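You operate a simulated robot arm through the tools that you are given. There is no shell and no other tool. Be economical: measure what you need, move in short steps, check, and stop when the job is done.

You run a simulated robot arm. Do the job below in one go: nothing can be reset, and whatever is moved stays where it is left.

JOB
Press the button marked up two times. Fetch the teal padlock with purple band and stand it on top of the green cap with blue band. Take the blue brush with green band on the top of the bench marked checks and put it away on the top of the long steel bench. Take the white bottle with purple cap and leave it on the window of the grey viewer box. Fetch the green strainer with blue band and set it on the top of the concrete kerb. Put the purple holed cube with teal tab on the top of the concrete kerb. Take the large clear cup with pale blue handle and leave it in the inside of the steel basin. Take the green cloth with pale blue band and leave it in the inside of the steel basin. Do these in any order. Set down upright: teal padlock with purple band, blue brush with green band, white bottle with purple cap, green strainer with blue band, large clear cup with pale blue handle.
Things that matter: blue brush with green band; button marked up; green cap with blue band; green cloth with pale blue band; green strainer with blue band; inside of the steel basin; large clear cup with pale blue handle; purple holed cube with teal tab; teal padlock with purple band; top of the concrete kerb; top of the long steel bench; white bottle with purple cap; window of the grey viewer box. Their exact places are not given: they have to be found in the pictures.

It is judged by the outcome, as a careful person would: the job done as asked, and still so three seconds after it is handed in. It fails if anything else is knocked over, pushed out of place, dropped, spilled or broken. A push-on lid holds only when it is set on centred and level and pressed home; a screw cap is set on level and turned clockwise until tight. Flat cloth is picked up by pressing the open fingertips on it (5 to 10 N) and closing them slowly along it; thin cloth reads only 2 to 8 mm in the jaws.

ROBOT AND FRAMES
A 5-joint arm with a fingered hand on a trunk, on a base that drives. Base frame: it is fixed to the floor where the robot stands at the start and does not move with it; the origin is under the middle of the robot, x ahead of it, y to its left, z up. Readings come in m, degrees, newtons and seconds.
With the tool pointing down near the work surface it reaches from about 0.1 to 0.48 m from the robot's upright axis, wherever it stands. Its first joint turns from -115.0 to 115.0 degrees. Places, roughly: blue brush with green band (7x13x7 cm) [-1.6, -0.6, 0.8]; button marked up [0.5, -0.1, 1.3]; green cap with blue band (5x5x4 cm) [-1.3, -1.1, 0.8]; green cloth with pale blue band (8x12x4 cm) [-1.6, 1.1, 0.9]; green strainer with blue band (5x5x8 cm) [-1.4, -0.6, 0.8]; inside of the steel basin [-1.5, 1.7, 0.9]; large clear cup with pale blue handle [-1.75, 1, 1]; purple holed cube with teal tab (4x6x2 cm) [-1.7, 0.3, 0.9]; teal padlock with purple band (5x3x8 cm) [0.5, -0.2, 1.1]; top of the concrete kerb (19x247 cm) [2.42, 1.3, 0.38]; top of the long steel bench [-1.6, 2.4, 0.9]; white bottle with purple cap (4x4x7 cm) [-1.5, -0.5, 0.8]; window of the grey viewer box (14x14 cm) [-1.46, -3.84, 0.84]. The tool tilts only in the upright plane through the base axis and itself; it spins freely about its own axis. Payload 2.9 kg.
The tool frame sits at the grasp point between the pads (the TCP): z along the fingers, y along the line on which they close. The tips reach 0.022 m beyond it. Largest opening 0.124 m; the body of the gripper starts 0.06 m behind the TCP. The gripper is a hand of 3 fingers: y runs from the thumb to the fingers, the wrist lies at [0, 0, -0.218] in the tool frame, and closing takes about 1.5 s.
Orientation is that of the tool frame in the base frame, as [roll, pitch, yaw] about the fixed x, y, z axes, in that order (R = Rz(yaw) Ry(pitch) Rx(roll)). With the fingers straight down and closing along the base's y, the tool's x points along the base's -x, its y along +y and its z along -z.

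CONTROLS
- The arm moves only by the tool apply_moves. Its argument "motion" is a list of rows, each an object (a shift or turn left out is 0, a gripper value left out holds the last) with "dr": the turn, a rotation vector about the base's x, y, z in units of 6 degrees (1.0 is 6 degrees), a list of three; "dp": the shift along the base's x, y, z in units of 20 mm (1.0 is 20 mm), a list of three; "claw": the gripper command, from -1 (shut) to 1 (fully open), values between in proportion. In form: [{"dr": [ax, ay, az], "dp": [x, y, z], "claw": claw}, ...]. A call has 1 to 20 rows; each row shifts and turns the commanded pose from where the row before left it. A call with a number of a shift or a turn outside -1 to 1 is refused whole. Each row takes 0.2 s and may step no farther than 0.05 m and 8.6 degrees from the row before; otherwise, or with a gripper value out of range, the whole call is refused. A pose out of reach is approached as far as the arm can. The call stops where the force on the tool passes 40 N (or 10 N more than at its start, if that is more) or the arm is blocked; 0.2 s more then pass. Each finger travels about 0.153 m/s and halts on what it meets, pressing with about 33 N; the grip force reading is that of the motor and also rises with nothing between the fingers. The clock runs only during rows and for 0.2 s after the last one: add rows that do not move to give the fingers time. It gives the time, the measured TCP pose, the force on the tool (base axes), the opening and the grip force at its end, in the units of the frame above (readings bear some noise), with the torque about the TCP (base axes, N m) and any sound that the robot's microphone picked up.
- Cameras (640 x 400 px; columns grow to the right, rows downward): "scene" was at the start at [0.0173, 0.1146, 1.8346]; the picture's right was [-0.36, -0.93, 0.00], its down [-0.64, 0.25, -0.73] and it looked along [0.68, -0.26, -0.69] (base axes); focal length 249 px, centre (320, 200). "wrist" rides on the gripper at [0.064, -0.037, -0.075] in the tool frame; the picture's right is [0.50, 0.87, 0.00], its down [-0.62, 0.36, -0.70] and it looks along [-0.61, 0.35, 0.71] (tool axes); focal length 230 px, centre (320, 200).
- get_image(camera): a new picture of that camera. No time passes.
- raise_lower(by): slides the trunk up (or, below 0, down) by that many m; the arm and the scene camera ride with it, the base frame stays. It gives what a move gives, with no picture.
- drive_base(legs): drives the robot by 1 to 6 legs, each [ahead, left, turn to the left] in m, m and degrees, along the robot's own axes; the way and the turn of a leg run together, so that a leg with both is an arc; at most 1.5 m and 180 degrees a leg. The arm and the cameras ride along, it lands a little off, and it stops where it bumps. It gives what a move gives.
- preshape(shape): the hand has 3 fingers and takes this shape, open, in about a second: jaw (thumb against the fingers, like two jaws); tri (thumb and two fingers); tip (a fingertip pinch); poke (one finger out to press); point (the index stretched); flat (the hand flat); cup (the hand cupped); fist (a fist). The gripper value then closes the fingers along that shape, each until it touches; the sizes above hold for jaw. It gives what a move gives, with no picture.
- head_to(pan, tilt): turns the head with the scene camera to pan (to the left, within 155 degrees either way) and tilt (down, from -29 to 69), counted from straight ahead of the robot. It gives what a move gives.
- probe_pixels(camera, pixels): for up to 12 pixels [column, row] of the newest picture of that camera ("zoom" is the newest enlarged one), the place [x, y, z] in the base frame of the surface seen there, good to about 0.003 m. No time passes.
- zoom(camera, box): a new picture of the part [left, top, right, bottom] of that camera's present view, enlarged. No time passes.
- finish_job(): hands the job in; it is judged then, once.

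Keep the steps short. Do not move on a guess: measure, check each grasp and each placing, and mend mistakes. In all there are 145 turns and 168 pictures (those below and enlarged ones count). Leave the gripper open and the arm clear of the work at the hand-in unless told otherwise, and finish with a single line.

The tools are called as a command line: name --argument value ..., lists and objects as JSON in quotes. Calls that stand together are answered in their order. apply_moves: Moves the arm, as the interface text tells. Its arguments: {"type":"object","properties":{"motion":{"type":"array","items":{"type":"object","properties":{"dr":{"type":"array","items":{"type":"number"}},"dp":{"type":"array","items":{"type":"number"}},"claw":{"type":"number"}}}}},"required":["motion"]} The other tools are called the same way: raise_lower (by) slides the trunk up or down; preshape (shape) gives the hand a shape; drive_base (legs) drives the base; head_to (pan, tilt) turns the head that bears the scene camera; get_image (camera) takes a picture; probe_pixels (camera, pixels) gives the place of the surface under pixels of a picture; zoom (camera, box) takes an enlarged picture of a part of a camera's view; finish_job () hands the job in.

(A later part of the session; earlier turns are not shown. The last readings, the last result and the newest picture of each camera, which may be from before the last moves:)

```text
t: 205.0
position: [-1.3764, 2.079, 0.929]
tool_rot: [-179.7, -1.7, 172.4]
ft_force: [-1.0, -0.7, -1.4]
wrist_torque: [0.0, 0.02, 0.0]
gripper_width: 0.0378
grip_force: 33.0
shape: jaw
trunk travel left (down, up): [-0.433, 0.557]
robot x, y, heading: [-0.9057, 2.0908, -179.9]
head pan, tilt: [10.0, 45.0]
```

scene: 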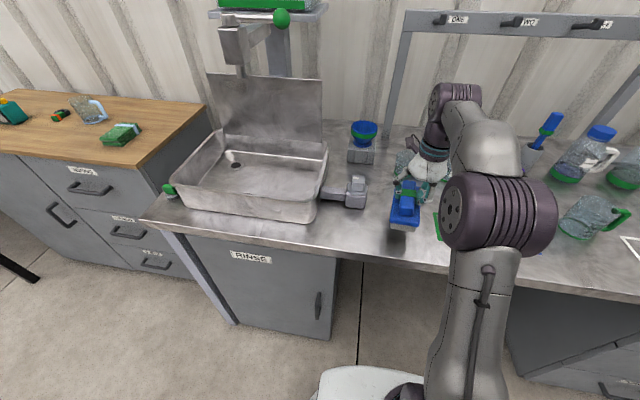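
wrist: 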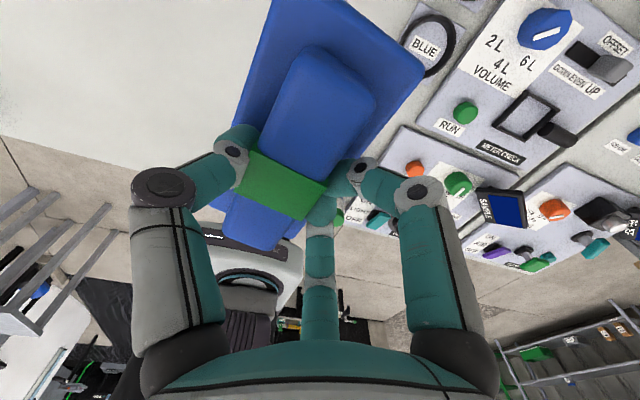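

apply_moves --motion '[{"dp": [0, 0, -0.1]}, {}]'

apply_moves --motion '[{"dp": [0, 0, -0.1]}, {}]'

zoom --camera "scene" --box '[340, 140, 460, 260]'

```text
t: 205.6
position: [-1.3747, 2.0811, 0.9267]
tool_rot: [-179.7, -1.8, 172.4]
ft_force: [-2.4, 2.4, 8.8]
wrist_torque: [-0.32, 0.04, -0.05]
gripper_width: 0.0376
grip_force: 33.5
shape: jaw
trunk travel left (down, up): [-0.433, 0.557]
robot x, y, heading: [-0.9044, 2.0908, -180.0]
head pan, tilt: [10.0, 45.0]
```

```text
t: 206.2
position: [-1.3736, 2.0811, 0.9248]
tool_rot: [-179.6, -1.8, 172.2]
ft_force: [-4.2, 6.1, 21.6]
wrist_torque: [-0.55, 0.15, -0.14]
gripper_width: 0.0394
grip_force: 33.0
shape: jaw
trunk travel left (down, up): [-0.433, 0.557]
robot x, y, heading: [-0.9043, 2.0892, -179.8]
head pan, tilt: [10.0, 45.0]
```

```text
3.33 times, centred on (400, 200) of scene
```

zoom: 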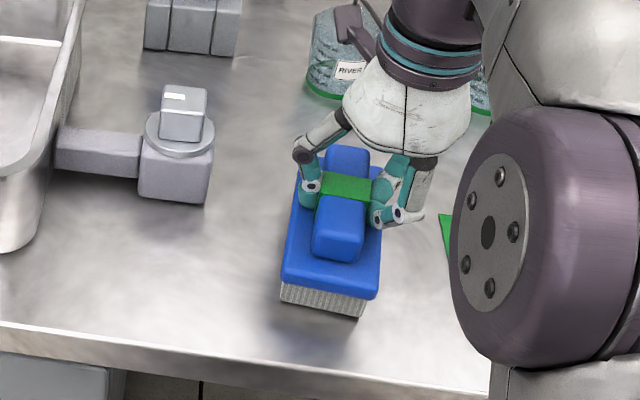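

Seated on the bench. I'll ease up 2 mm, open, and lift out.

apply_moves --motion '[{"dp": [0, 0, 0.1]}, {"claw": -0.4}, {"claw": -0.2}, {"claw": 0}, {"claw": 0.2}, {"claw": 0.5}, {"claw": 0.7}, {}, {"dp": [0, 0, 0.5]}]'

raise_lower --by 0.15

zoom --camera "scene" --box '[340, 180, 460, 300]'

```text
t: 208.2
position: [-1.3754, 2.0805, 0.9363]
tool_rot: [-179.7, -1.6, 172.5]
ft_force: [-0.2, 0.5, -1.4]
wrist_torque: [-0.01, -0.02, 0.01]
gripper_width: 0.1053
grip_force: 0.0
shape: jaw
trunk travel left (down, up): [-0.433, 0.557]
robot x, y, heading: [-0.9055, 2.0864, -179.9]
head pan, tilt: [10.0, 45.0]
```

```text
t: 210.0
position: [-1.3742, 2.0794, 1.0852]
tool_rot: [-179.7, -1.7, 172.4]
ft_force: [-0.6, -0.1, 0.0]
wrist_torque: [-0.03, -0.04, 0.0]
gripper_width: 0.105
grip_force: 0.1
shape: jaw
trunk travel left (down, up): [-0.583, 0.407]
robot x, y, heading: [-0.9032, 2.0919, -179.9]
head pan, tilt: [10.0, 45.0]
```

```text
3.33 times, centred on (400, 240) of scene
```

zoom: 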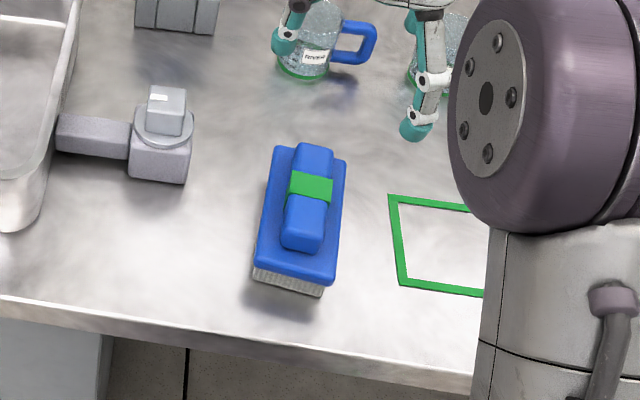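

The brush stands on the steel bench. Now the cup: I'll back off, drive left to y ≈ 1.0, and look.

drive_base --legs '[[-0.25, 0, 0], [0, 1.09, 0], [0.1, 0, 0]]'

head_to --pan 12 --tilt 35

get_image --camera "scene"

zoom --camera "scene" --box '[240, 140, 420, 260]'

```text
t: 217.8
position: [-1.2129, 0.9824, 1.0843]
tool_rot: [-179.7, -1.6, 173.0]
ft_force: [0.2, -0.1, 0.1]
wrist_torque: [0.0, 0.0, 0.0]
gripper_width: 0.105
grip_force: 0.1
shape: jaw
trunk travel left (down, up): [-0.583, 0.407]
robot x, y, heading: [-0.7442, 0.9966, -179.0]
head pan, tilt: [10.0, 45.0]
```

```text
t: 218.5
position: [-1.2105, 0.9824, 1.0866]
tool_rot: [-179.6, -1.7, 173.1]
ft_force: [-0.1, 0.4, -0.5]
wrist_torque: [0.0, 0.03, 0.0]
gripper_width: 0.1054
grip_force: 0.0
shape: jaw
trunk travel left (down, up): [-0.583, 0.407]
robot x, y, heading: [-0.7438, 0.9968, -179.0]
head pan, tilt: [12.0, 35.0]
```

```text
74 pictures are left
```

scene: 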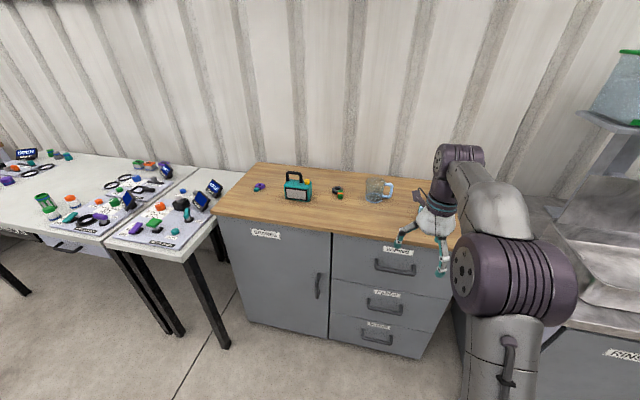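

```text
3.33 times, centred on (330, 200) of scene
```

zoom: 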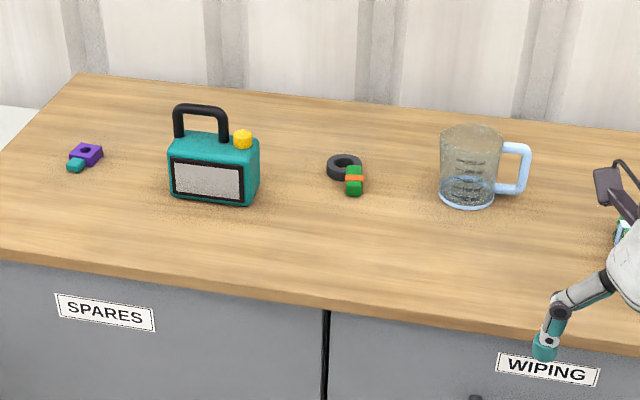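

zoom --camera "scene" --box '[350, 165, 410, 215]'

probe_pixels --camera "zoom" --pixels '[[250, 300], [250, 320], [180, 290], [320, 290], [250, 100], [170, 110], [330, 130], [250, 170], [450, 180], [460, 240], [400, 260], [250, 370]]'

probe_pixels --camera "scene" --pixels '[[340, 230], [400, 240], [260, 188], [257, 187], [330, 260]]'

```text
8.00 times, centred on (380, 190) of scene
```

zoom: 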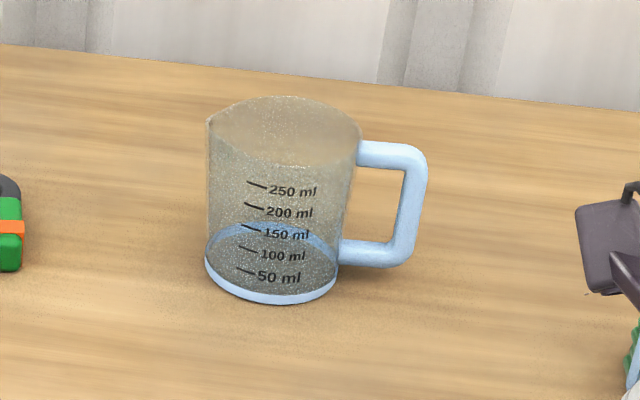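

```text
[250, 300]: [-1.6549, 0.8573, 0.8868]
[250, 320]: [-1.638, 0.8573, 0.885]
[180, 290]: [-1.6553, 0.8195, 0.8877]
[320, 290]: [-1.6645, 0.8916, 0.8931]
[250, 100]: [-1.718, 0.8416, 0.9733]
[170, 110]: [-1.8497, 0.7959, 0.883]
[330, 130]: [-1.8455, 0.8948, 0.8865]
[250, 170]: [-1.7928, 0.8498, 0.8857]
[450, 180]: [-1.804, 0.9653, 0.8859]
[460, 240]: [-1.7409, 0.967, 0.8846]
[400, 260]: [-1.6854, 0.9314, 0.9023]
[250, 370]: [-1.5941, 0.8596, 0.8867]
```

```text
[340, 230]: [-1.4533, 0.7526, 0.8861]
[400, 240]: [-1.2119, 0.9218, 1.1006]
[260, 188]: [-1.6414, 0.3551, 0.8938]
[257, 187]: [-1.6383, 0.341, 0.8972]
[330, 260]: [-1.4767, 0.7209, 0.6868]
```

The cup's centre is about (-1.69, 0.86), rim z 0.973, handle toward +y. I'll keep thumb at -y and fingers at +y so the handle passes between the fingers. Driving closer, then tilting 20° outward for reach.

drive_base --legs '[[0, 0.128, -1.0], [0.4, 0, 0]]'

apply_moves --motion '[{"dr": [0, 1, 0.6], "claw": 0.7}, {"dr": [0, 1, 0.6]}, {"dr": [0, 1, 0]}, {"dr": [0, 0.4, 0]}, {"dp": [-0.6, 0, 0]}, {"dp": [-0.6, 0, 0]}, {}]'

get_image --camera "wrist"

head_to --pan 15 --tilt 45

get_image --camera "scene"

```text
t: 221.9
position: [-1.6143, 0.8669, 1.0867]
tool_rot: [-179.8, -1.7, 171.6]
ft_force: [-0.6, -0.7, -0.1]
wrist_torque: [0.02, 0.01, 0.01]
gripper_width: 0.1051
grip_force: 0.0
shape: jaw
trunk travel left (down, up): [-0.583, 0.407]
robot x, y, heading: [-1.1476, 0.8696, 179.3]
head pan, tilt: [12.0, 35.0]
```

```text
t: 223.5
position: [-1.6391, 0.8668, 1.0858]
tool_rot: [-179.2, -22.1, 178.7]
ft_force: [0.7, 0.1, -0.4]
wrist_torque: [-0.02, -0.01, -0.02]
gripper_width: 0.105
grip_force: 0.1
shape: jaw
trunk travel left (down, up): [-0.583, 0.407]
robot x, y, heading: [-1.144, 0.8743, 179.7]
head pan, tilt: [12.0, 35.0]
```

```text
71 pictures are left
```

wrist: 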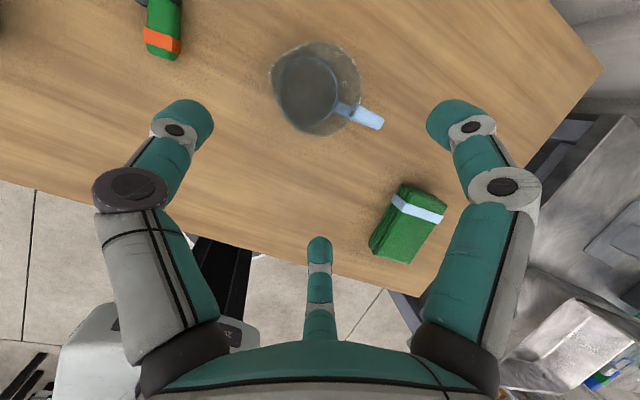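

```text
t: 224.2
position: [-1.6394, 0.867, 1.0865]
tool_rot: [-179.3, -22.0, 178.8]
ft_force: [-0.7, -1.0, -0.2]
wrist_torque: [-0.02, 0.0, -0.02]
gripper_width: 0.105
grip_force: 0.0
shape: jaw
trunk travel left (down, up): [-0.583, 0.407]
robot x, y, heading: [-1.1424, 0.8772, 179.5]
head pan, tilt: [15.0, 45.0]
```

```text
70 pictures are left
```

scene: 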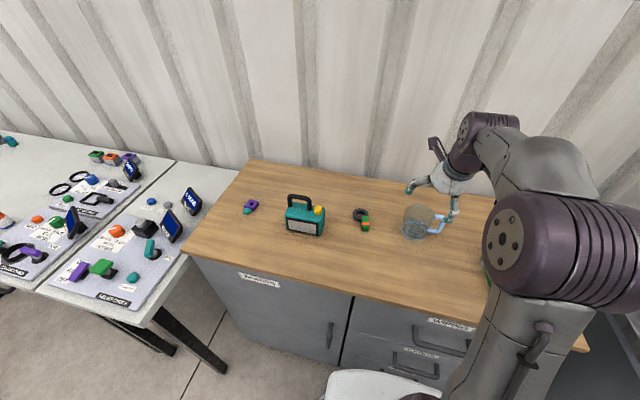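

zoom --camera "wrist" --box '[255, 30, 395, 150]'

probe_pixels --camera "zoom" --pixels '[[180, 200], [200, 100], [330, 330], [435, 150], [240, 45], [310, 180], [520, 310], [400, 275], [160, 130], [280, 280], [340, 170], [260, 100]]'

```text
3.33 times, centred on (325, 90) of wrist
```

zoom: 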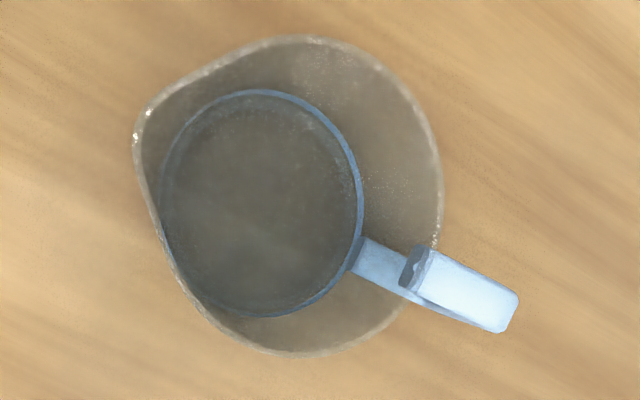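

```text
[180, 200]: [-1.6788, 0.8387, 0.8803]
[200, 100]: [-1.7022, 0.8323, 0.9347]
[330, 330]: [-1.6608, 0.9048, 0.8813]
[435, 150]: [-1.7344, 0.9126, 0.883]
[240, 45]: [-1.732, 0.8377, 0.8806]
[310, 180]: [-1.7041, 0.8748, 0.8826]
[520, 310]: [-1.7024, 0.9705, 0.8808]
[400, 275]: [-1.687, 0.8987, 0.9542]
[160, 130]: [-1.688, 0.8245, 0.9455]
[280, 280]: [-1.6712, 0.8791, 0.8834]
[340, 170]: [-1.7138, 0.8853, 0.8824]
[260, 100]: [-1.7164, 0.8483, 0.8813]
```

The cup centre is (-1.692, 0.862), spout at -y and handle at +y. I'll descend along the tilted tool axis.

apply_moves --motion '[{"dp": [-0.4, -0.2, -0.9]}, {"dp": [0, 0, -0.9]}, {"dp": [-0.35, 0, -0.9]}, {"dp": [-0.35, 0, -0.9]}, {"dp": [-0.35, 0, -0.9]}, {}]'

get_image --camera "wrist"

zoom --camera "scene" --box '[370, 140, 490, 260]'

```text
t: 225.6
position: [-1.6676, 0.8642, 0.9957]
tool_rot: [-179.2, -22.1, 178.7]
ft_force: [0.6, 0.0, -0.7]
wrist_torque: [-0.01, 0.02, -0.02]
gripper_width: 0.1053
grip_force: 0.2
shape: jaw
trunk travel left (down, up): [-0.583, 0.407]
robot x, y, heading: [-1.1493, 0.871, 179.7]
head pan, tilt: [15.0, 45.0]
```

```text
68 pictures are left
```

wrist: 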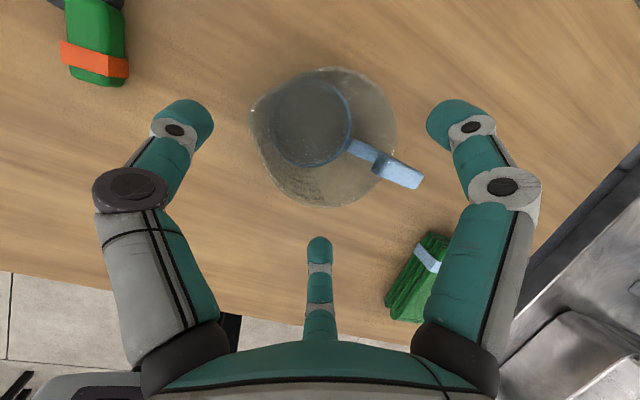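

```text
3.33 times, centred on (430, 200) of scene
```

zoom: 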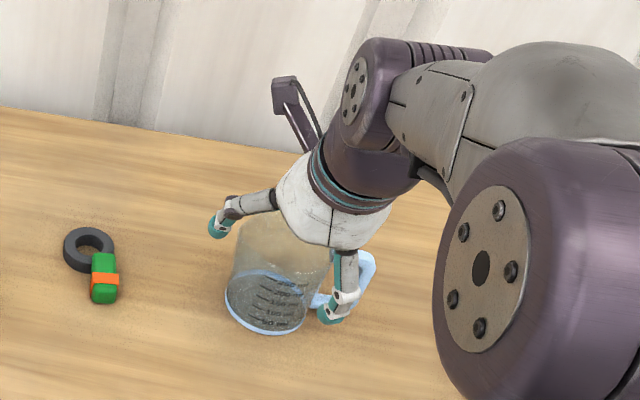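

apply_moves --motion '[{"dp": [-0.33, 0, -0.8]}, {"dp": [-0.33, 0, -0.8]}, {"dp": [-0.33, 0, -0.8]}, {"dp": [-0.24, -0.05, -0.75]}, {}]'

get_image --camera "wrist"

zoom --camera "scene" --box '[370, 160, 470, 260]'

```text
t: 226.8
position: [-1.6919, 0.863, 0.9333]
tool_rot: [-179.0, -22.0, 178.8]
ft_force: [0.0, 1.0, -1.0]
wrist_torque: [-0.01, 0.0, 0.01]
gripper_width: 0.1051
grip_force: 0.1
shape: jaw
trunk travel left (down, up): [-0.583, 0.407]
robot x, y, heading: [-1.1414, 0.874, 179.7]
head pan, tilt: [15.0, 45.0]
```

```text
66 pictures are left
```

wrist: 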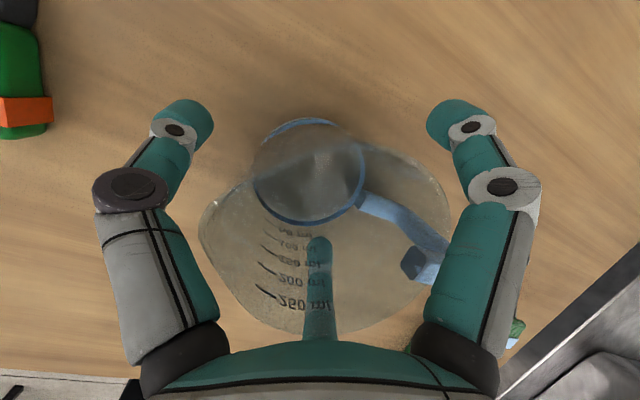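

```text
4.00 times, centred on (420, 210) of scene
```

zoom: 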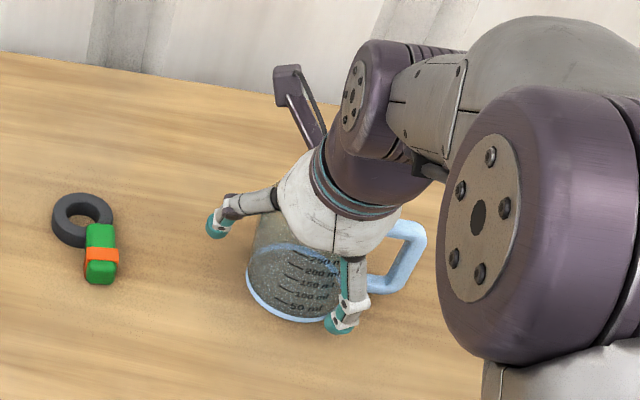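

The cup is enclosed with the handle between the fingers. Closing slowly.

apply_moves --motion '[{"claw": 0.5}, {"claw": 0.35}, {"claw": 0.2}, {"claw": 0.05}, {"claw": -0.1}, {"claw": -0.3}, {}, {}]'

get_image --camera "wrist"

zoom --camera "scene" --box '[370, 160, 470, 260]'

```text
t: 228.6
position: [-1.6924, 0.8616, 0.933]
tool_rot: [-179.0, -22.1, 178.8]
ft_force: [-1.8, -0.9, 7.2]
wrist_torque: [-0.04, -0.13, -0.04]
gripper_width: 0.0615
grip_force: 33.2
shape: jaw
trunk travel left (down, up): [-0.583, 0.407]
robot x, y, heading: [-1.1484, 0.8718, 179.5]
head pan, tilt: [15.0, 45.0]
```

```text
64 pictures are left
```

wrist: 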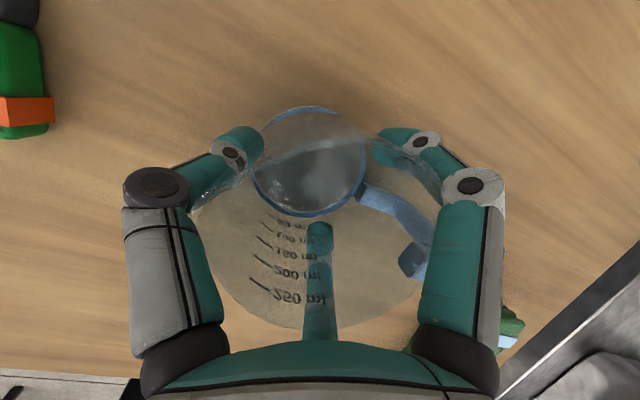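

```text
4.00 times, centred on (420, 210) of scene
```

zoom: 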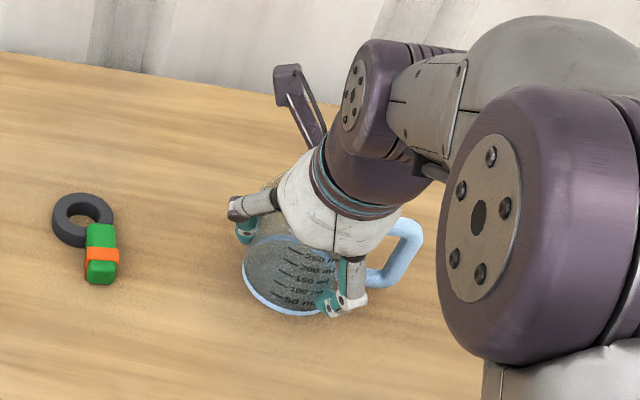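

Gripped at 0.0615 m. I'll lift 0.12 and check its tilt.

raise_lower --by 0.15

zoom --camera "scene" --box '[370, 120, 490, 240]'

get_image --camera "wrist"

```text
t: 230.3
position: [-1.6913, 0.8628, 1.0823]
tool_rot: [-179.0, -22.0, 178.7]
ft_force: [0.7, -0.1, -0.1]
wrist_torque: [-0.03, 0.02, 0.0]
gripper_width: 0.0612
grip_force: 32.7
shape: jaw
trunk travel left (down, up): [-0.733, 0.257]
robot x, y, heading: [-1.1438, 0.8733, 179.6]
head pan, tilt: [15.0, 45.0]
```

```text
3.33 times, centred on (430, 180) of scene
```

zoom: 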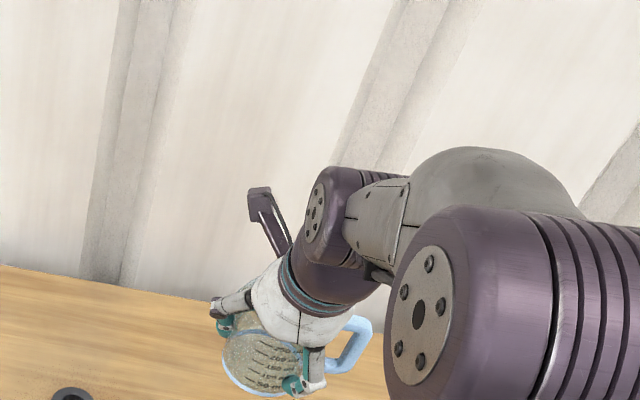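

```text
61 pictures are left
```

wrist: 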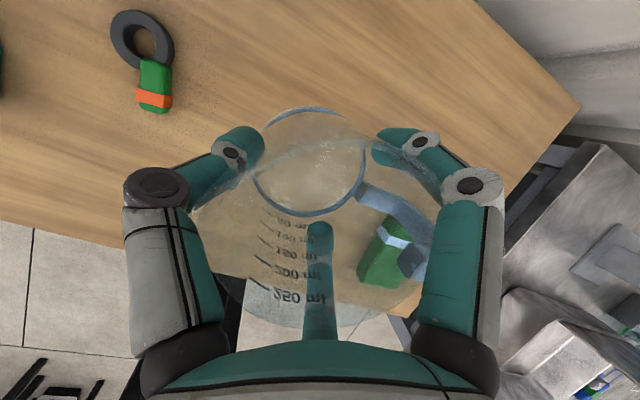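

probe_pixels --camera "wrist" --pixels '[[255, 165], [259, 180], [363, 165], [358, 185], [310, 108], [290, 113], [330, 111], [305, 214], [285, 209], [330, 210], [268, 195]]'

head_to --pan 10 --tilt 52

zoom --camera "scene" --box '[380, 120, 480, 220]'

```text
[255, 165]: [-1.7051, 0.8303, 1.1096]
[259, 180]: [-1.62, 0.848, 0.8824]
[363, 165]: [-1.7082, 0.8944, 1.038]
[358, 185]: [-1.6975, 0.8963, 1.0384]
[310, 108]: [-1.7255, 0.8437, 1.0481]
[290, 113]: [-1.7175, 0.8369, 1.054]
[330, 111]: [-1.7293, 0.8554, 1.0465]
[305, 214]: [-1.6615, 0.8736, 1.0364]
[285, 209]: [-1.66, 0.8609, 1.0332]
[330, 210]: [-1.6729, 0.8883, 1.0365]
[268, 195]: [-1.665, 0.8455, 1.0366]
```

```text
t: 231.0
position: [-1.6917, 0.8617, 1.0831]
tool_rot: [-179.0, -21.9, 178.8]
ft_force: [-0.1, 0.0, -1.0]
wrist_torque: [0.0, 0.0, -0.01]
gripper_width: 0.0612
grip_force: 32.5
shape: jaw
trunk travel left (down, up): [-0.733, 0.257]
robot x, y, heading: [-1.1453, 0.8764, 179.7]
head pan, tilt: [10.0, 52.0]
```

```text
4.00 times, centred on (430, 170) of scene
```

zoom: 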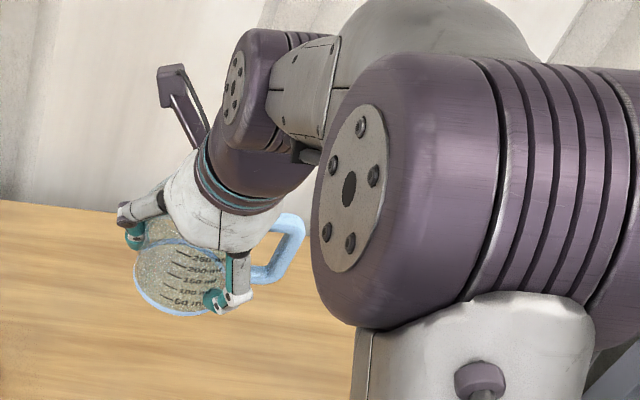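

The cup hangs tilted about 10° in x and 7.5° in y. Spinning +30° about the tool axis and reducing the tilt 7° should level it. I'll back away, apply that, and re-measure.

drive_base --legs '[[-0.45, 0, 0]]'

apply_moves --motion '[{"dr": [0.375, 0, 0.927]}, {"dr": [0.375, 0, 0.927]}, {"dr": [0.375, 0, 0.927]}, {"dr": [0.375, 0, 0.927]}, {"dr": [0.375, 0, 0.927]}, {"dr": [0, -0.6, 0]}, {"dr": [0, -0.6, 0]}, {}]'

get_image --camera "wrist"

probe_pixels --camera "wrist" --pixels '[[363, 165], [358, 185], [362, 150], [310, 108], [295, 111], [330, 111], [345, 120], [305, 214], [285, 209], [330, 210], [268, 195], [345, 200]]'

```text
t: 233.7
position: [-1.2427, 0.8591, 1.0833]
tool_rot: [-179.0, -22.0, 178.6]
ft_force: [0.3, 0.4, -1.0]
wrist_torque: [-0.01, 0.02, 0.0]
gripper_width: 0.0614
grip_force: 32.9
shape: jaw
trunk travel left (down, up): [-0.733, 0.257]
robot x, y, heading: [-0.6945, 0.8737, 179.4]
head pan, tilt: [10.0, 52.0]
```

```text
t: 235.5
position: [-1.2424, 0.8588, 1.0831]
tool_rot: [173.2, -12.8, -150.5]
ft_force: [0.3, 0.3, -1.1]
wrist_torque: [-0.02, -0.01, -0.01]
gripper_width: 0.0612
grip_force: 33.3
shape: jaw
trunk travel left (down, up): [-0.733, 0.257]
robot x, y, heading: [-0.6968, 0.8685, 179.4]
head pan, tilt: [10.0, 52.0]
```

```text
59 pictures are left
```

wrist: 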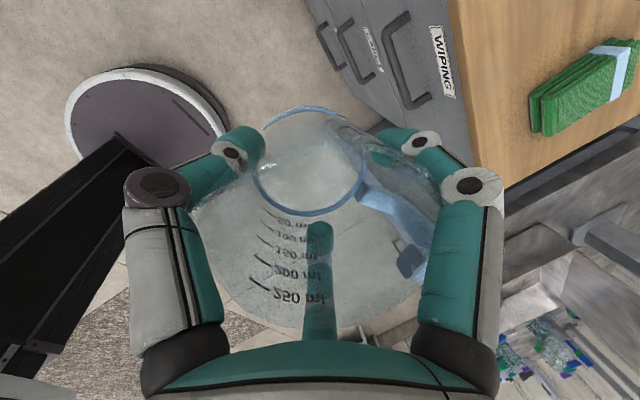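

```text
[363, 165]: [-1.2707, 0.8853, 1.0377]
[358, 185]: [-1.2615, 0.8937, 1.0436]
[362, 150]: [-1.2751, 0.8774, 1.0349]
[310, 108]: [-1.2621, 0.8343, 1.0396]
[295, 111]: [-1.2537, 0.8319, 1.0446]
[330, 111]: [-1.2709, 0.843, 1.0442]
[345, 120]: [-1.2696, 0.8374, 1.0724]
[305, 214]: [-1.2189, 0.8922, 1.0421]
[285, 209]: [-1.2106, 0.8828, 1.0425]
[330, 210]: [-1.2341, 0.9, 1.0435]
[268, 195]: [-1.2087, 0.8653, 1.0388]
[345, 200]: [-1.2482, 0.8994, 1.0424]
```

The cup is level now, its bottom about 0.045 below the TCP. I'll drive right to the basin and look.

drive_base --legs '[[0, -0.78, 0.5]]'

head_to --pan 15 --tilt 42

get_image --camera "scene"

zoom --camera "scene" --box '[280, 100, 480, 250]'

```text
t: 239.8
position: [-1.2379, 1.6427, 1.0832]
tool_rot: [173.2, -12.9, -150.3]
ft_force: [-0.4, -0.8, -0.4]
wrist_torque: [-0.02, -0.01, 0.03]
gripper_width: 0.061
grip_force: 33.5
shape: jaw
trunk travel left (down, up): [-0.733, 0.257]
robot x, y, heading: [-0.688, 1.6531, 179.7]
head pan, tilt: [10.0, 52.0]
```

```text
t: 240.5
position: [-1.2369, 1.6446, 1.0828]
tool_rot: [173.2, -12.9, -150.4]
ft_force: [0.2, -0.1, -0.6]
wrist_torque: [-0.02, 0.02, -0.01]
gripper_width: 0.0611
grip_force: 33.0
shape: jaw
trunk travel left (down, up): [-0.733, 0.257]
robot x, y, heading: [-0.6898, 1.6561, 179.4]
head pan, tilt: [15.0, 42.0]
```

```text
58 pictures are left
```

scene: 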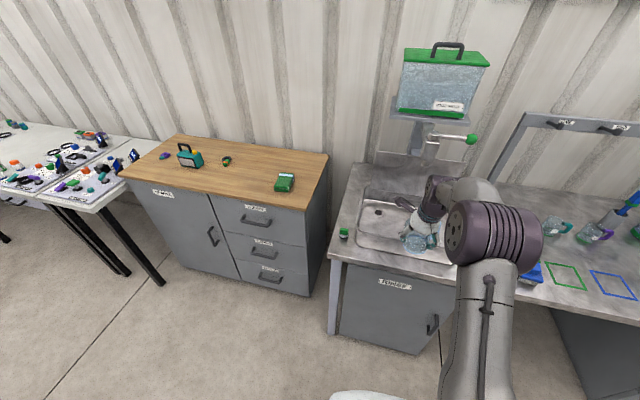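

```text
2.67 times, centred on (380, 175) of scene
```

zoom: 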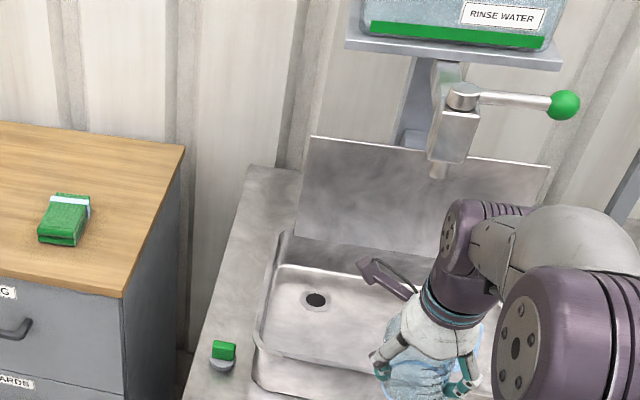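

probe_pixels --camera "zoom" --pixels '[[290, 310], [340, 320], [300, 340], [315, 298], [330, 350], [262, 345], [290, 270], [350, 290], [265, 385], [310, 385], [440, 175], [280, 245]]'

```text
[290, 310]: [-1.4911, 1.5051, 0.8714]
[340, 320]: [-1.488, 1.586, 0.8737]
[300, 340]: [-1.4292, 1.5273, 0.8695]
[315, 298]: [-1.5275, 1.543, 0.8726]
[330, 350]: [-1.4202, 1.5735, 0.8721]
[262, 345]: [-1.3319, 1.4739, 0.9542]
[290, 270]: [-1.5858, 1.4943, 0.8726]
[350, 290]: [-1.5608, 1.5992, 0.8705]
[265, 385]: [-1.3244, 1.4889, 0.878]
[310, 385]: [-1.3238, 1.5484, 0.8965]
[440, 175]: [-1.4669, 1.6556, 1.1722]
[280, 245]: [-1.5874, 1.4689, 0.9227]
```

The basin floor is at z 0.872, its walls rise to about 0.954, and the spout is at (-1.467, 1.656). I'll put the cup in the left part, centred at about (-1.425, 1.56). Lower 6 cm, then drive in.

raise_lower --by -0.055

drive_base --legs '[[0, 0.092, 0.5], [0.19, 0, 0]]'

head_to --pan 15 --tilt 50

get_image --camera "scene"

get_image --camera "wrist"

```text
t: 241.4
position: [-1.2371, 1.645, 1.0271]
tool_rot: [173.2, -12.9, -150.3]
ft_force: [-0.3, -0.1, 0.2]
wrist_torque: [-0.03, -0.01, -0.05]
gripper_width: 0.0608
grip_force: 32.3
shape: jaw
trunk travel left (down, up): [-0.678, 0.312]
robot x, y, heading: [-0.6867, 1.6552, 179.7]
head pan, tilt: [15.0, 42.0]
```

```text
t: 243.7
position: [-1.4299, 1.5471, 1.028]
tool_rot: [173.2, -12.9, -149.8]
ft_force: [-0.4, -0.4, -1.0]
wrist_torque: [-0.01, -0.01, 0.0]
gripper_width: 0.0608
grip_force: 32.8
shape: jaw
trunk travel left (down, up): [-0.678, 0.312]
robot x, y, heading: [-0.8791, 1.5647, -180.1]
head pan, tilt: [15.0, 42.0]
```

```text
t: 244.4
position: [-1.4291, 1.547, 1.0278]
tool_rot: [173.1, -12.9, -149.9]
ft_force: [-0.2, 0.1, -1.2]
wrist_torque: [-0.01, 0.02, 0.0]
gripper_width: 0.0608
grip_force: 33.5
shape: jaw
trunk travel left (down, up): [-0.678, 0.312]
robot x, y, heading: [-0.8815, 1.5648, -180.2]
head pan, tilt: [15.0, 50.0]
```

```text
56 pictures are left
```

scene: 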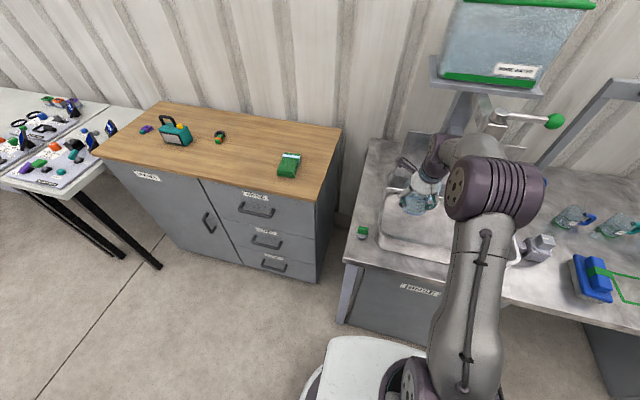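

```text
55 pictures are left
```

wrist: 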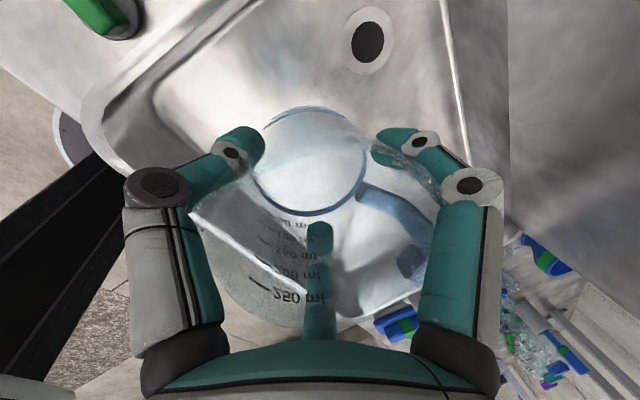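

The cup is over the basin's left part. I'll lower it 9 cm, then feel for contact.

raise_lower --by -0.09

apply_moves --motion '[{"dp": [0, 0, -0.2]}, {"dp": [0, 0, -0.2]}, {}]'

apply_moves --motion '[{"dp": [0, 0, -0.15]}, {"dp": [0, 0, -0.1]}, {}]'

apply_moves --motion '[{"dp": [0, 0, -0.1]}, {"dp": [0, 0, -0.1]}, {}]'

```text
t: 245.6
position: [-1.4292, 1.5467, 0.9391]
tool_rot: [173.3, -12.9, -149.8]
ft_force: [0.7, -0.4, -0.9]
wrist_torque: [0.01, -0.01, 0.0]
gripper_width: 0.0609
grip_force: 32.9
shape: jaw
trunk travel left (down, up): [-0.588, 0.402]
robot x, y, heading: [-0.8764, 1.5623, -179.7]
head pan, tilt: [15.0, 50.0]
```

```text
t: 246.4
position: [-1.4288, 1.5474, 0.93]
tool_rot: [173.2, -12.9, -149.7]
ft_force: [-0.2, 0.3, -1.0]
wrist_torque: [0.04, -0.02, -0.01]
gripper_width: 0.061
grip_force: 32.6
shape: jaw
trunk travel left (down, up): [-0.588, 0.402]
robot x, y, heading: [-0.8817, 1.5641, -180.1]
head pan, tilt: [15.0, 50.0]
```

```text
t: 247.2
position: [-1.4291, 1.5454, 0.9248]
tool_rot: [173.2, -12.9, -149.8]
ft_force: [0.3, 0.1, -0.1]
wrist_torque: [0.01, -0.02, 0.02]
gripper_width: 0.061
grip_force: 32.9
shape: jaw
trunk travel left (down, up): [-0.588, 0.402]
robot x, y, heading: [-0.882, 1.5654, -180.1]
head pan, tilt: [15.0, 50.0]
```

```text
t: 248.0
position: [-1.4302, 1.5475, 0.9222]
tool_rot: [173.1, -13.1, -149.8]
ft_force: [-0.3, 1.5, 4.4]
wrist_torque: [-0.08, 0.05, -0.01]
gripper_width: 0.0608
grip_force: 32.8
shape: jaw
trunk travel left (down, up): [-0.588, 0.402]
robot x, y, heading: [-0.8817, 1.5642, -180.1]
head pan, tilt: [15.0, 50.0]
```

Contact at 4 N. I'll press 1.5 mm more, then open gently.

apply_moves --motion '[{"dp": [0, 0, -0.07]}, {"claw": 0.0}, {"claw": 0.08}, {"claw": 0.2}, {"claw": 0.35}, {"claw": 0.5}, {}, {}]'

get_image --camera "wrist"

zoom --camera "scene" --box '[360, 130, 480, 250]'

```text
t: 249.8
position: [-1.4295, 1.5465, 0.9199]
tool_rot: [173.1, -12.9, -149.7]
ft_force: [-0.3, 1.1, -0.6]
wrist_torque: [0.0, 0.0, 0.03]
gripper_width: 0.0926
grip_force: 0.1
shape: jaw
trunk travel left (down, up): [-0.588, 0.402]
robot x, y, heading: [-0.8835, 1.564, -179.9]
head pan, tilt: [15.0, 50.0]
```

```text
54 pictures are left
```

wrist: 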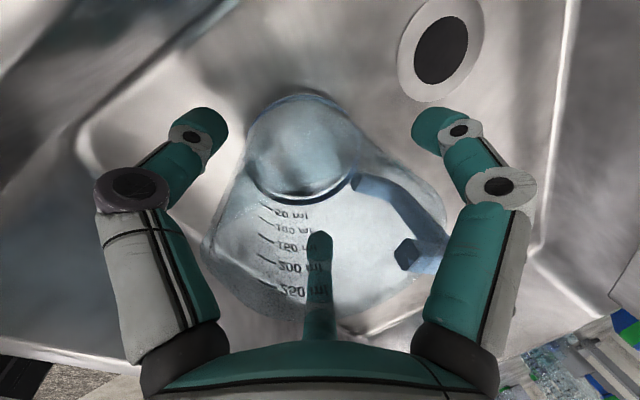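

```text
3.33 times, centred on (420, 190) of scene
```

zoom: 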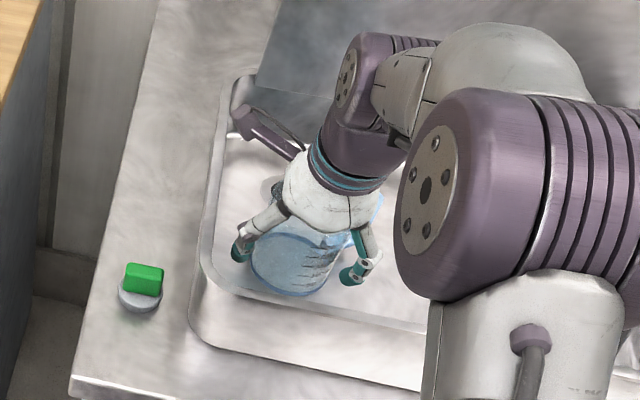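

The cup stands free and upright. I'll retract along the tool axis, then raise the trunk.

apply_moves --motion '[{"dp": [0.22, 0, 0.9]}, {"dp": [0.22, 0, 0.9]}, {"dp": [0.22, 0, 0.9]}, {"dp": [0.22, 0, 0.9]}, {}]'

raise_lower --by 0.12

zoom --camera "scene" --box '[360, 150, 480, 270]'

```text
t: 251.0
position: [-1.4117, 1.5474, 0.9927]
tool_rot: [173.1, -12.9, -149.8]
ft_force: [-1.2, 0.9, 0.3]
wrist_torque: [0.0, -0.01, -0.03]
gripper_width: 0.0926
grip_force: 0.1
shape: jaw
trunk travel left (down, up): [-0.588, 0.402]
robot x, y, heading: [-0.8807, 1.564, -180.0]
head pan, tilt: [15.0, 50.0]
```

```text
t: 252.5
position: [-1.4115, 1.5457, 1.1131]
tool_rot: [173.2, -12.9, -149.8]
ft_force: [0.3, 1.3, 0.0]
wrist_torque: [0.0, 0.0, 0.0]
gripper_width: 0.0927
grip_force: 0.0
shape: jaw
trunk travel left (down, up): [-0.708, 0.282]
robot x, y, heading: [-0.8827, 1.5629, -180.0]
head pan, tilt: [15.0, 50.0]
```

```text
3.33 times, centred on (420, 210) of scene
```

zoom: 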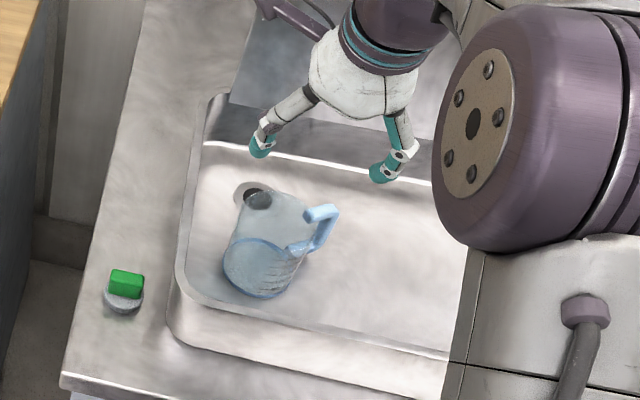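

The cup stands in the basin. Now the cloth: back off, move left to y ≈ 1.1, and inspect it.

drive_base --legs '[[-0.2, 0, 0], [0, 0.46, 0]]'

head_to --pan 10 --tilt 42

get_image --camera "scene"

```text
t: 256.6
position: [-1.2095, 1.0936, 1.1119]
tool_rot: [173.1, -13.0, -151.0]
ft_force: [-1.2, 0.0, -0.3]
wrist_torque: [0.03, 0.01, -0.02]
gripper_width: 0.0927
grip_force: 0.0
shape: jaw
trunk travel left (down, up): [-0.708, 0.282]
robot x, y, heading: [-0.6788, 1.1023, 178.7]
head pan, tilt: [15.0, 50.0]
```

```text
t: 257.2
position: [-1.2088, 1.094, 1.1106]
tool_rot: [173.2, -12.9, -151.0]
ft_force: [0.3, 0.9, 0.2]
wrist_torque: [0.01, -0.01, 0.01]
gripper_width: 0.0927
grip_force: 0.2
shape: jaw
trunk travel left (down, up): [-0.708, 0.282]
robot x, y, heading: [-0.6799, 1.0991, 178.9]
head pan, tilt: [10.0, 42.0]
```

```text
51 pictures are left
```

scene: 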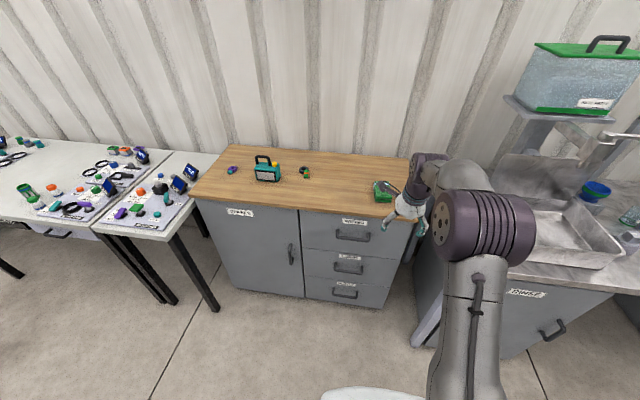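

zoom --camera "scene" --box '[360, 165, 420, 215]'

probe_pixels --camera "zoom" --pixels '[[120, 140], [180, 140], [260, 130], [130, 250], [190, 260], [110, 290], [200, 300], [240, 230], [160, 200], [100, 200], [90, 330]]'

```text
8.00 times, centred on (390, 190) of scene
```

zoom: 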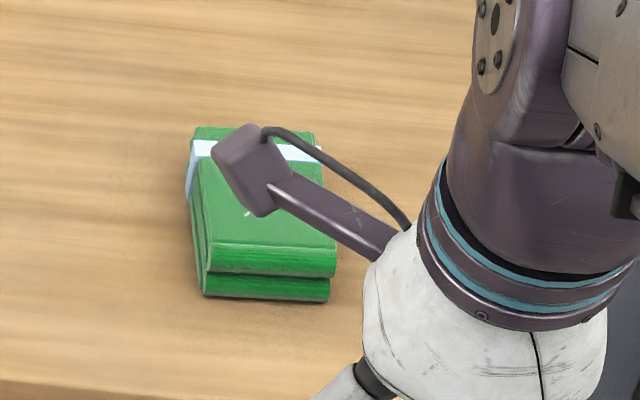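

```text
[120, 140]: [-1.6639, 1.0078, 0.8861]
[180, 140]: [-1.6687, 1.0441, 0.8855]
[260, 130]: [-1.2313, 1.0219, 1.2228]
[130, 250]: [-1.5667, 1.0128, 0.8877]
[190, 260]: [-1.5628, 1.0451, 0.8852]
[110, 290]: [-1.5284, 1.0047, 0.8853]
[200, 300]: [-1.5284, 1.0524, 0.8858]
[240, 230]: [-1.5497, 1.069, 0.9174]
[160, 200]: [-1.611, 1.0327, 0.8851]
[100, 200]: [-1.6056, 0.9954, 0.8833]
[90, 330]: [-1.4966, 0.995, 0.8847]
```

The cloth is about 8 cm wide (y), 12 cm long (x) and 3.5 cm high, near (-1.59, 1.09). I'll square the tool (spin -30°, vertical), open fully and measure it from the wrist camera.

apply_moves --motion '[{"dr": [-0.254, 0, -0.967], "claw": 1}, {"dr": [-0.254, 0, -0.967]}, {"dr": [-0.254, 0, -0.967]}, {"dr": [-0.254, 0, -0.967]}, {"dr": [-0.254, 0, -0.967]}, {"dr": [0, -0.8, 0]}, {"dr": [0, -0.8, 0]}, {"dr": [0, -0.7, 0]}, {}]'

drive_base --legs '[[0.36, 0, 1.1]]'

get_image --camera "wrist"

```text
t: 259.2
position: [-1.2101, 1.0937, 1.1121]
tool_rot: [180.0, -1.0, 178.2]
ft_force: [-0.4, 0.7, -0.9]
wrist_torque: [-0.01, 0.01, -0.02]
gripper_width: 0.1238
grip_force: 0.2
shape: jaw
trunk travel left (down, up): [-0.708, 0.282]
robot x, y, heading: [-0.6742, 1.1023, 178.9]
head pan, tilt: [10.0, 42.0]
```

```text
t: 261.6
position: [-1.5709, 1.088, 1.1117]
tool_rot: [180.0, -0.8, 179.3]
ft_force: [0.6, -0.6, -0.1]
wrist_torque: [0.0, 0.01, -0.01]
gripper_width: 0.1242
grip_force: 0.1
shape: jaw
trunk travel left (down, up): [-0.708, 0.282]
robot x, y, heading: [-1.0425, 1.1017, 180.1]
head pan, tilt: [10.0, 42.0]
```

```text
49 pictures are left
```

wrist: 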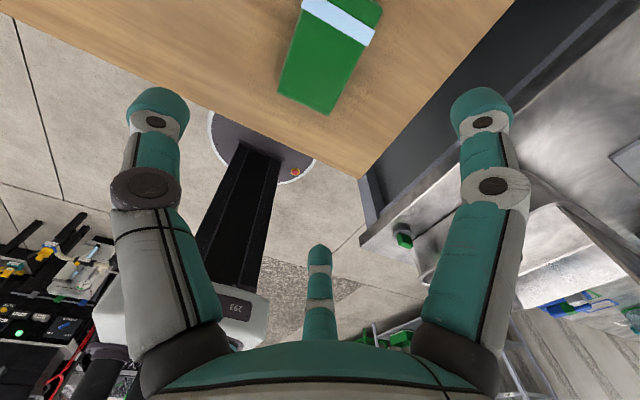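

probe_pixels --camera "wrist" --pixels '[[282, 88], [330, 108], [325, 55], [362, 40], [300, 15], [375, 8], [335, 15], [290, 60], [345, 80], [272, 95], [350, 110]]'

```text
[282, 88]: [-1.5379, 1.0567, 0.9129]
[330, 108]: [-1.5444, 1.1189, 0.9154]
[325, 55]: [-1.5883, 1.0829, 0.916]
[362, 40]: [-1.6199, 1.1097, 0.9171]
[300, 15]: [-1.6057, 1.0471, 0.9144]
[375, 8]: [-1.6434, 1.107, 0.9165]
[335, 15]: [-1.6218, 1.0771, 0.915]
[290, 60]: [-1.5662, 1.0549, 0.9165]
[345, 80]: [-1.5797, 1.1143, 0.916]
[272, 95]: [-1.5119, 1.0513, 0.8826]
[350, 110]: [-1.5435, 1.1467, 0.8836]
```

The cloth top is 6.5–7 cm wide, centre (-1.595, 1.081), yawed about 7°. I'll turn 7°, nudge forward 2.5 cm, and lower to just above it.

drive_base --legs '[[0.026, 0, 0]]'

apply_moves --motion '[{"dr": [0, 0, 0.6], "dp": [0, 0.2, 0]}, {"dr": [0, 0, 0.55], "dp": [0, 0.15, 0]}, {}]'

raise_lower --by -0.14

get_image --camera "wrist"

```text
t: 262.4
position: [-1.5946, 1.0879, 1.1121]
tool_rot: [180.0, -0.9, 179.4]
ft_force: [0.7, -0.6, 0.2]
wrist_torque: [0.01, 0.0, -0.03]
gripper_width: 0.1239
grip_force: 0.1
shape: jaw
trunk travel left (down, up): [-0.708, 0.282]
robot x, y, heading: [-1.0675, 1.0995, 180.0]
head pan, tilt: [10.0, 42.0]
```

```text
t: 263.2
position: [-1.5976, 1.0938, 1.1126]
tool_rot: [180.0, -0.8, -173.8]
ft_force: [-0.1, 0.4, 0.1]
wrist_torque: [0.01, 0.0, 0.0]
gripper_width: 0.1239
grip_force: 0.0
shape: jaw
trunk travel left (down, up): [-0.708, 0.282]
robot x, y, heading: [-1.0642, 1.1024, 179.8]
head pan, tilt: [10.0, 42.0]
```

```text
t: 264.9
position: [-1.5962, 1.0937, 0.9726]
tool_rot: [179.9, -1.0, -173.8]
ft_force: [-0.4, -0.3, -0.6]
wrist_torque: [0.01, 0.0, -0.01]
gripper_width: 0.1237
grip_force: 0.1
shape: jaw
trunk travel left (down, up): [-0.568, 0.422]
robot x, y, heading: [-1.066, 1.101, 179.8]
head pan, tilt: [10.0, 42.0]
```

```text
48 pictures are left
```

wrist: 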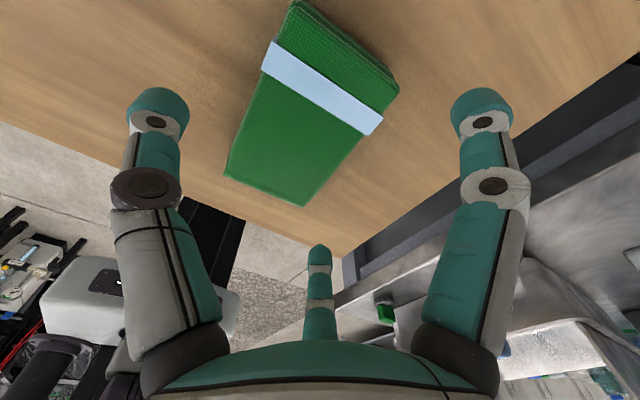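

Aligned. I'll lower to z ≈ 0.93, then the last bit with the arm so contact is sensed.

raise_lower --by -0.03

get_image --camera "wrist"

apply_moves --motion '[{"dp": [0, 0, -0.4]}, {"dp": [0, 0, -0.4]}, {"dp": [0, 0, -0.4]}, {"dp": [0, 0, -0.25]}, {}]'

get_image --camera "wrist"

```text
t: 265.6
position: [-1.5965, 1.0938, 0.9414]
tool_rot: [180.0, -1.0, -173.9]
ft_force: [0.0, 0.6, -0.5]
wrist_torque: [0.01, 0.01, 0.03]
gripper_width: 0.1241
grip_force: 0.1
shape: jaw
trunk travel left (down, up): [-0.538, 0.452]
robot x, y, heading: [-1.0631, 1.1037, 179.9]
head pan, tilt: [10.0, 42.0]
```

```text
47 pictures are left
```

wrist: 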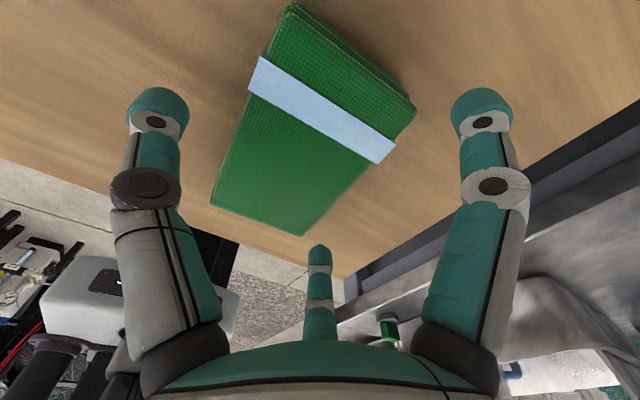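

```text
t: 266.8
position: [-1.5964, 1.0954, 0.911]
tool_rot: [179.9, -0.9, -173.9]
ft_force: [0.1, -0.4, 0.1]
wrist_torque: [0.01, 0.0, -0.02]
gripper_width: 0.1238
grip_force: 0.2
shape: jaw
trunk travel left (down, up): [-0.538, 0.452]
robot x, y, heading: [-1.0677, 1.106, 179.9]
head pan, tilt: [10.0, 42.0]
```

```text
46 pictures are left
```

wrist: 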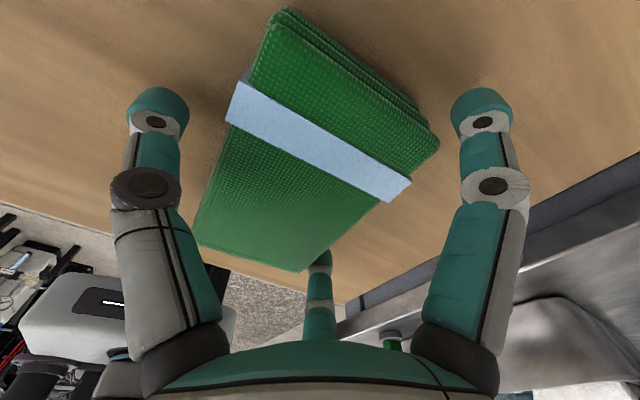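

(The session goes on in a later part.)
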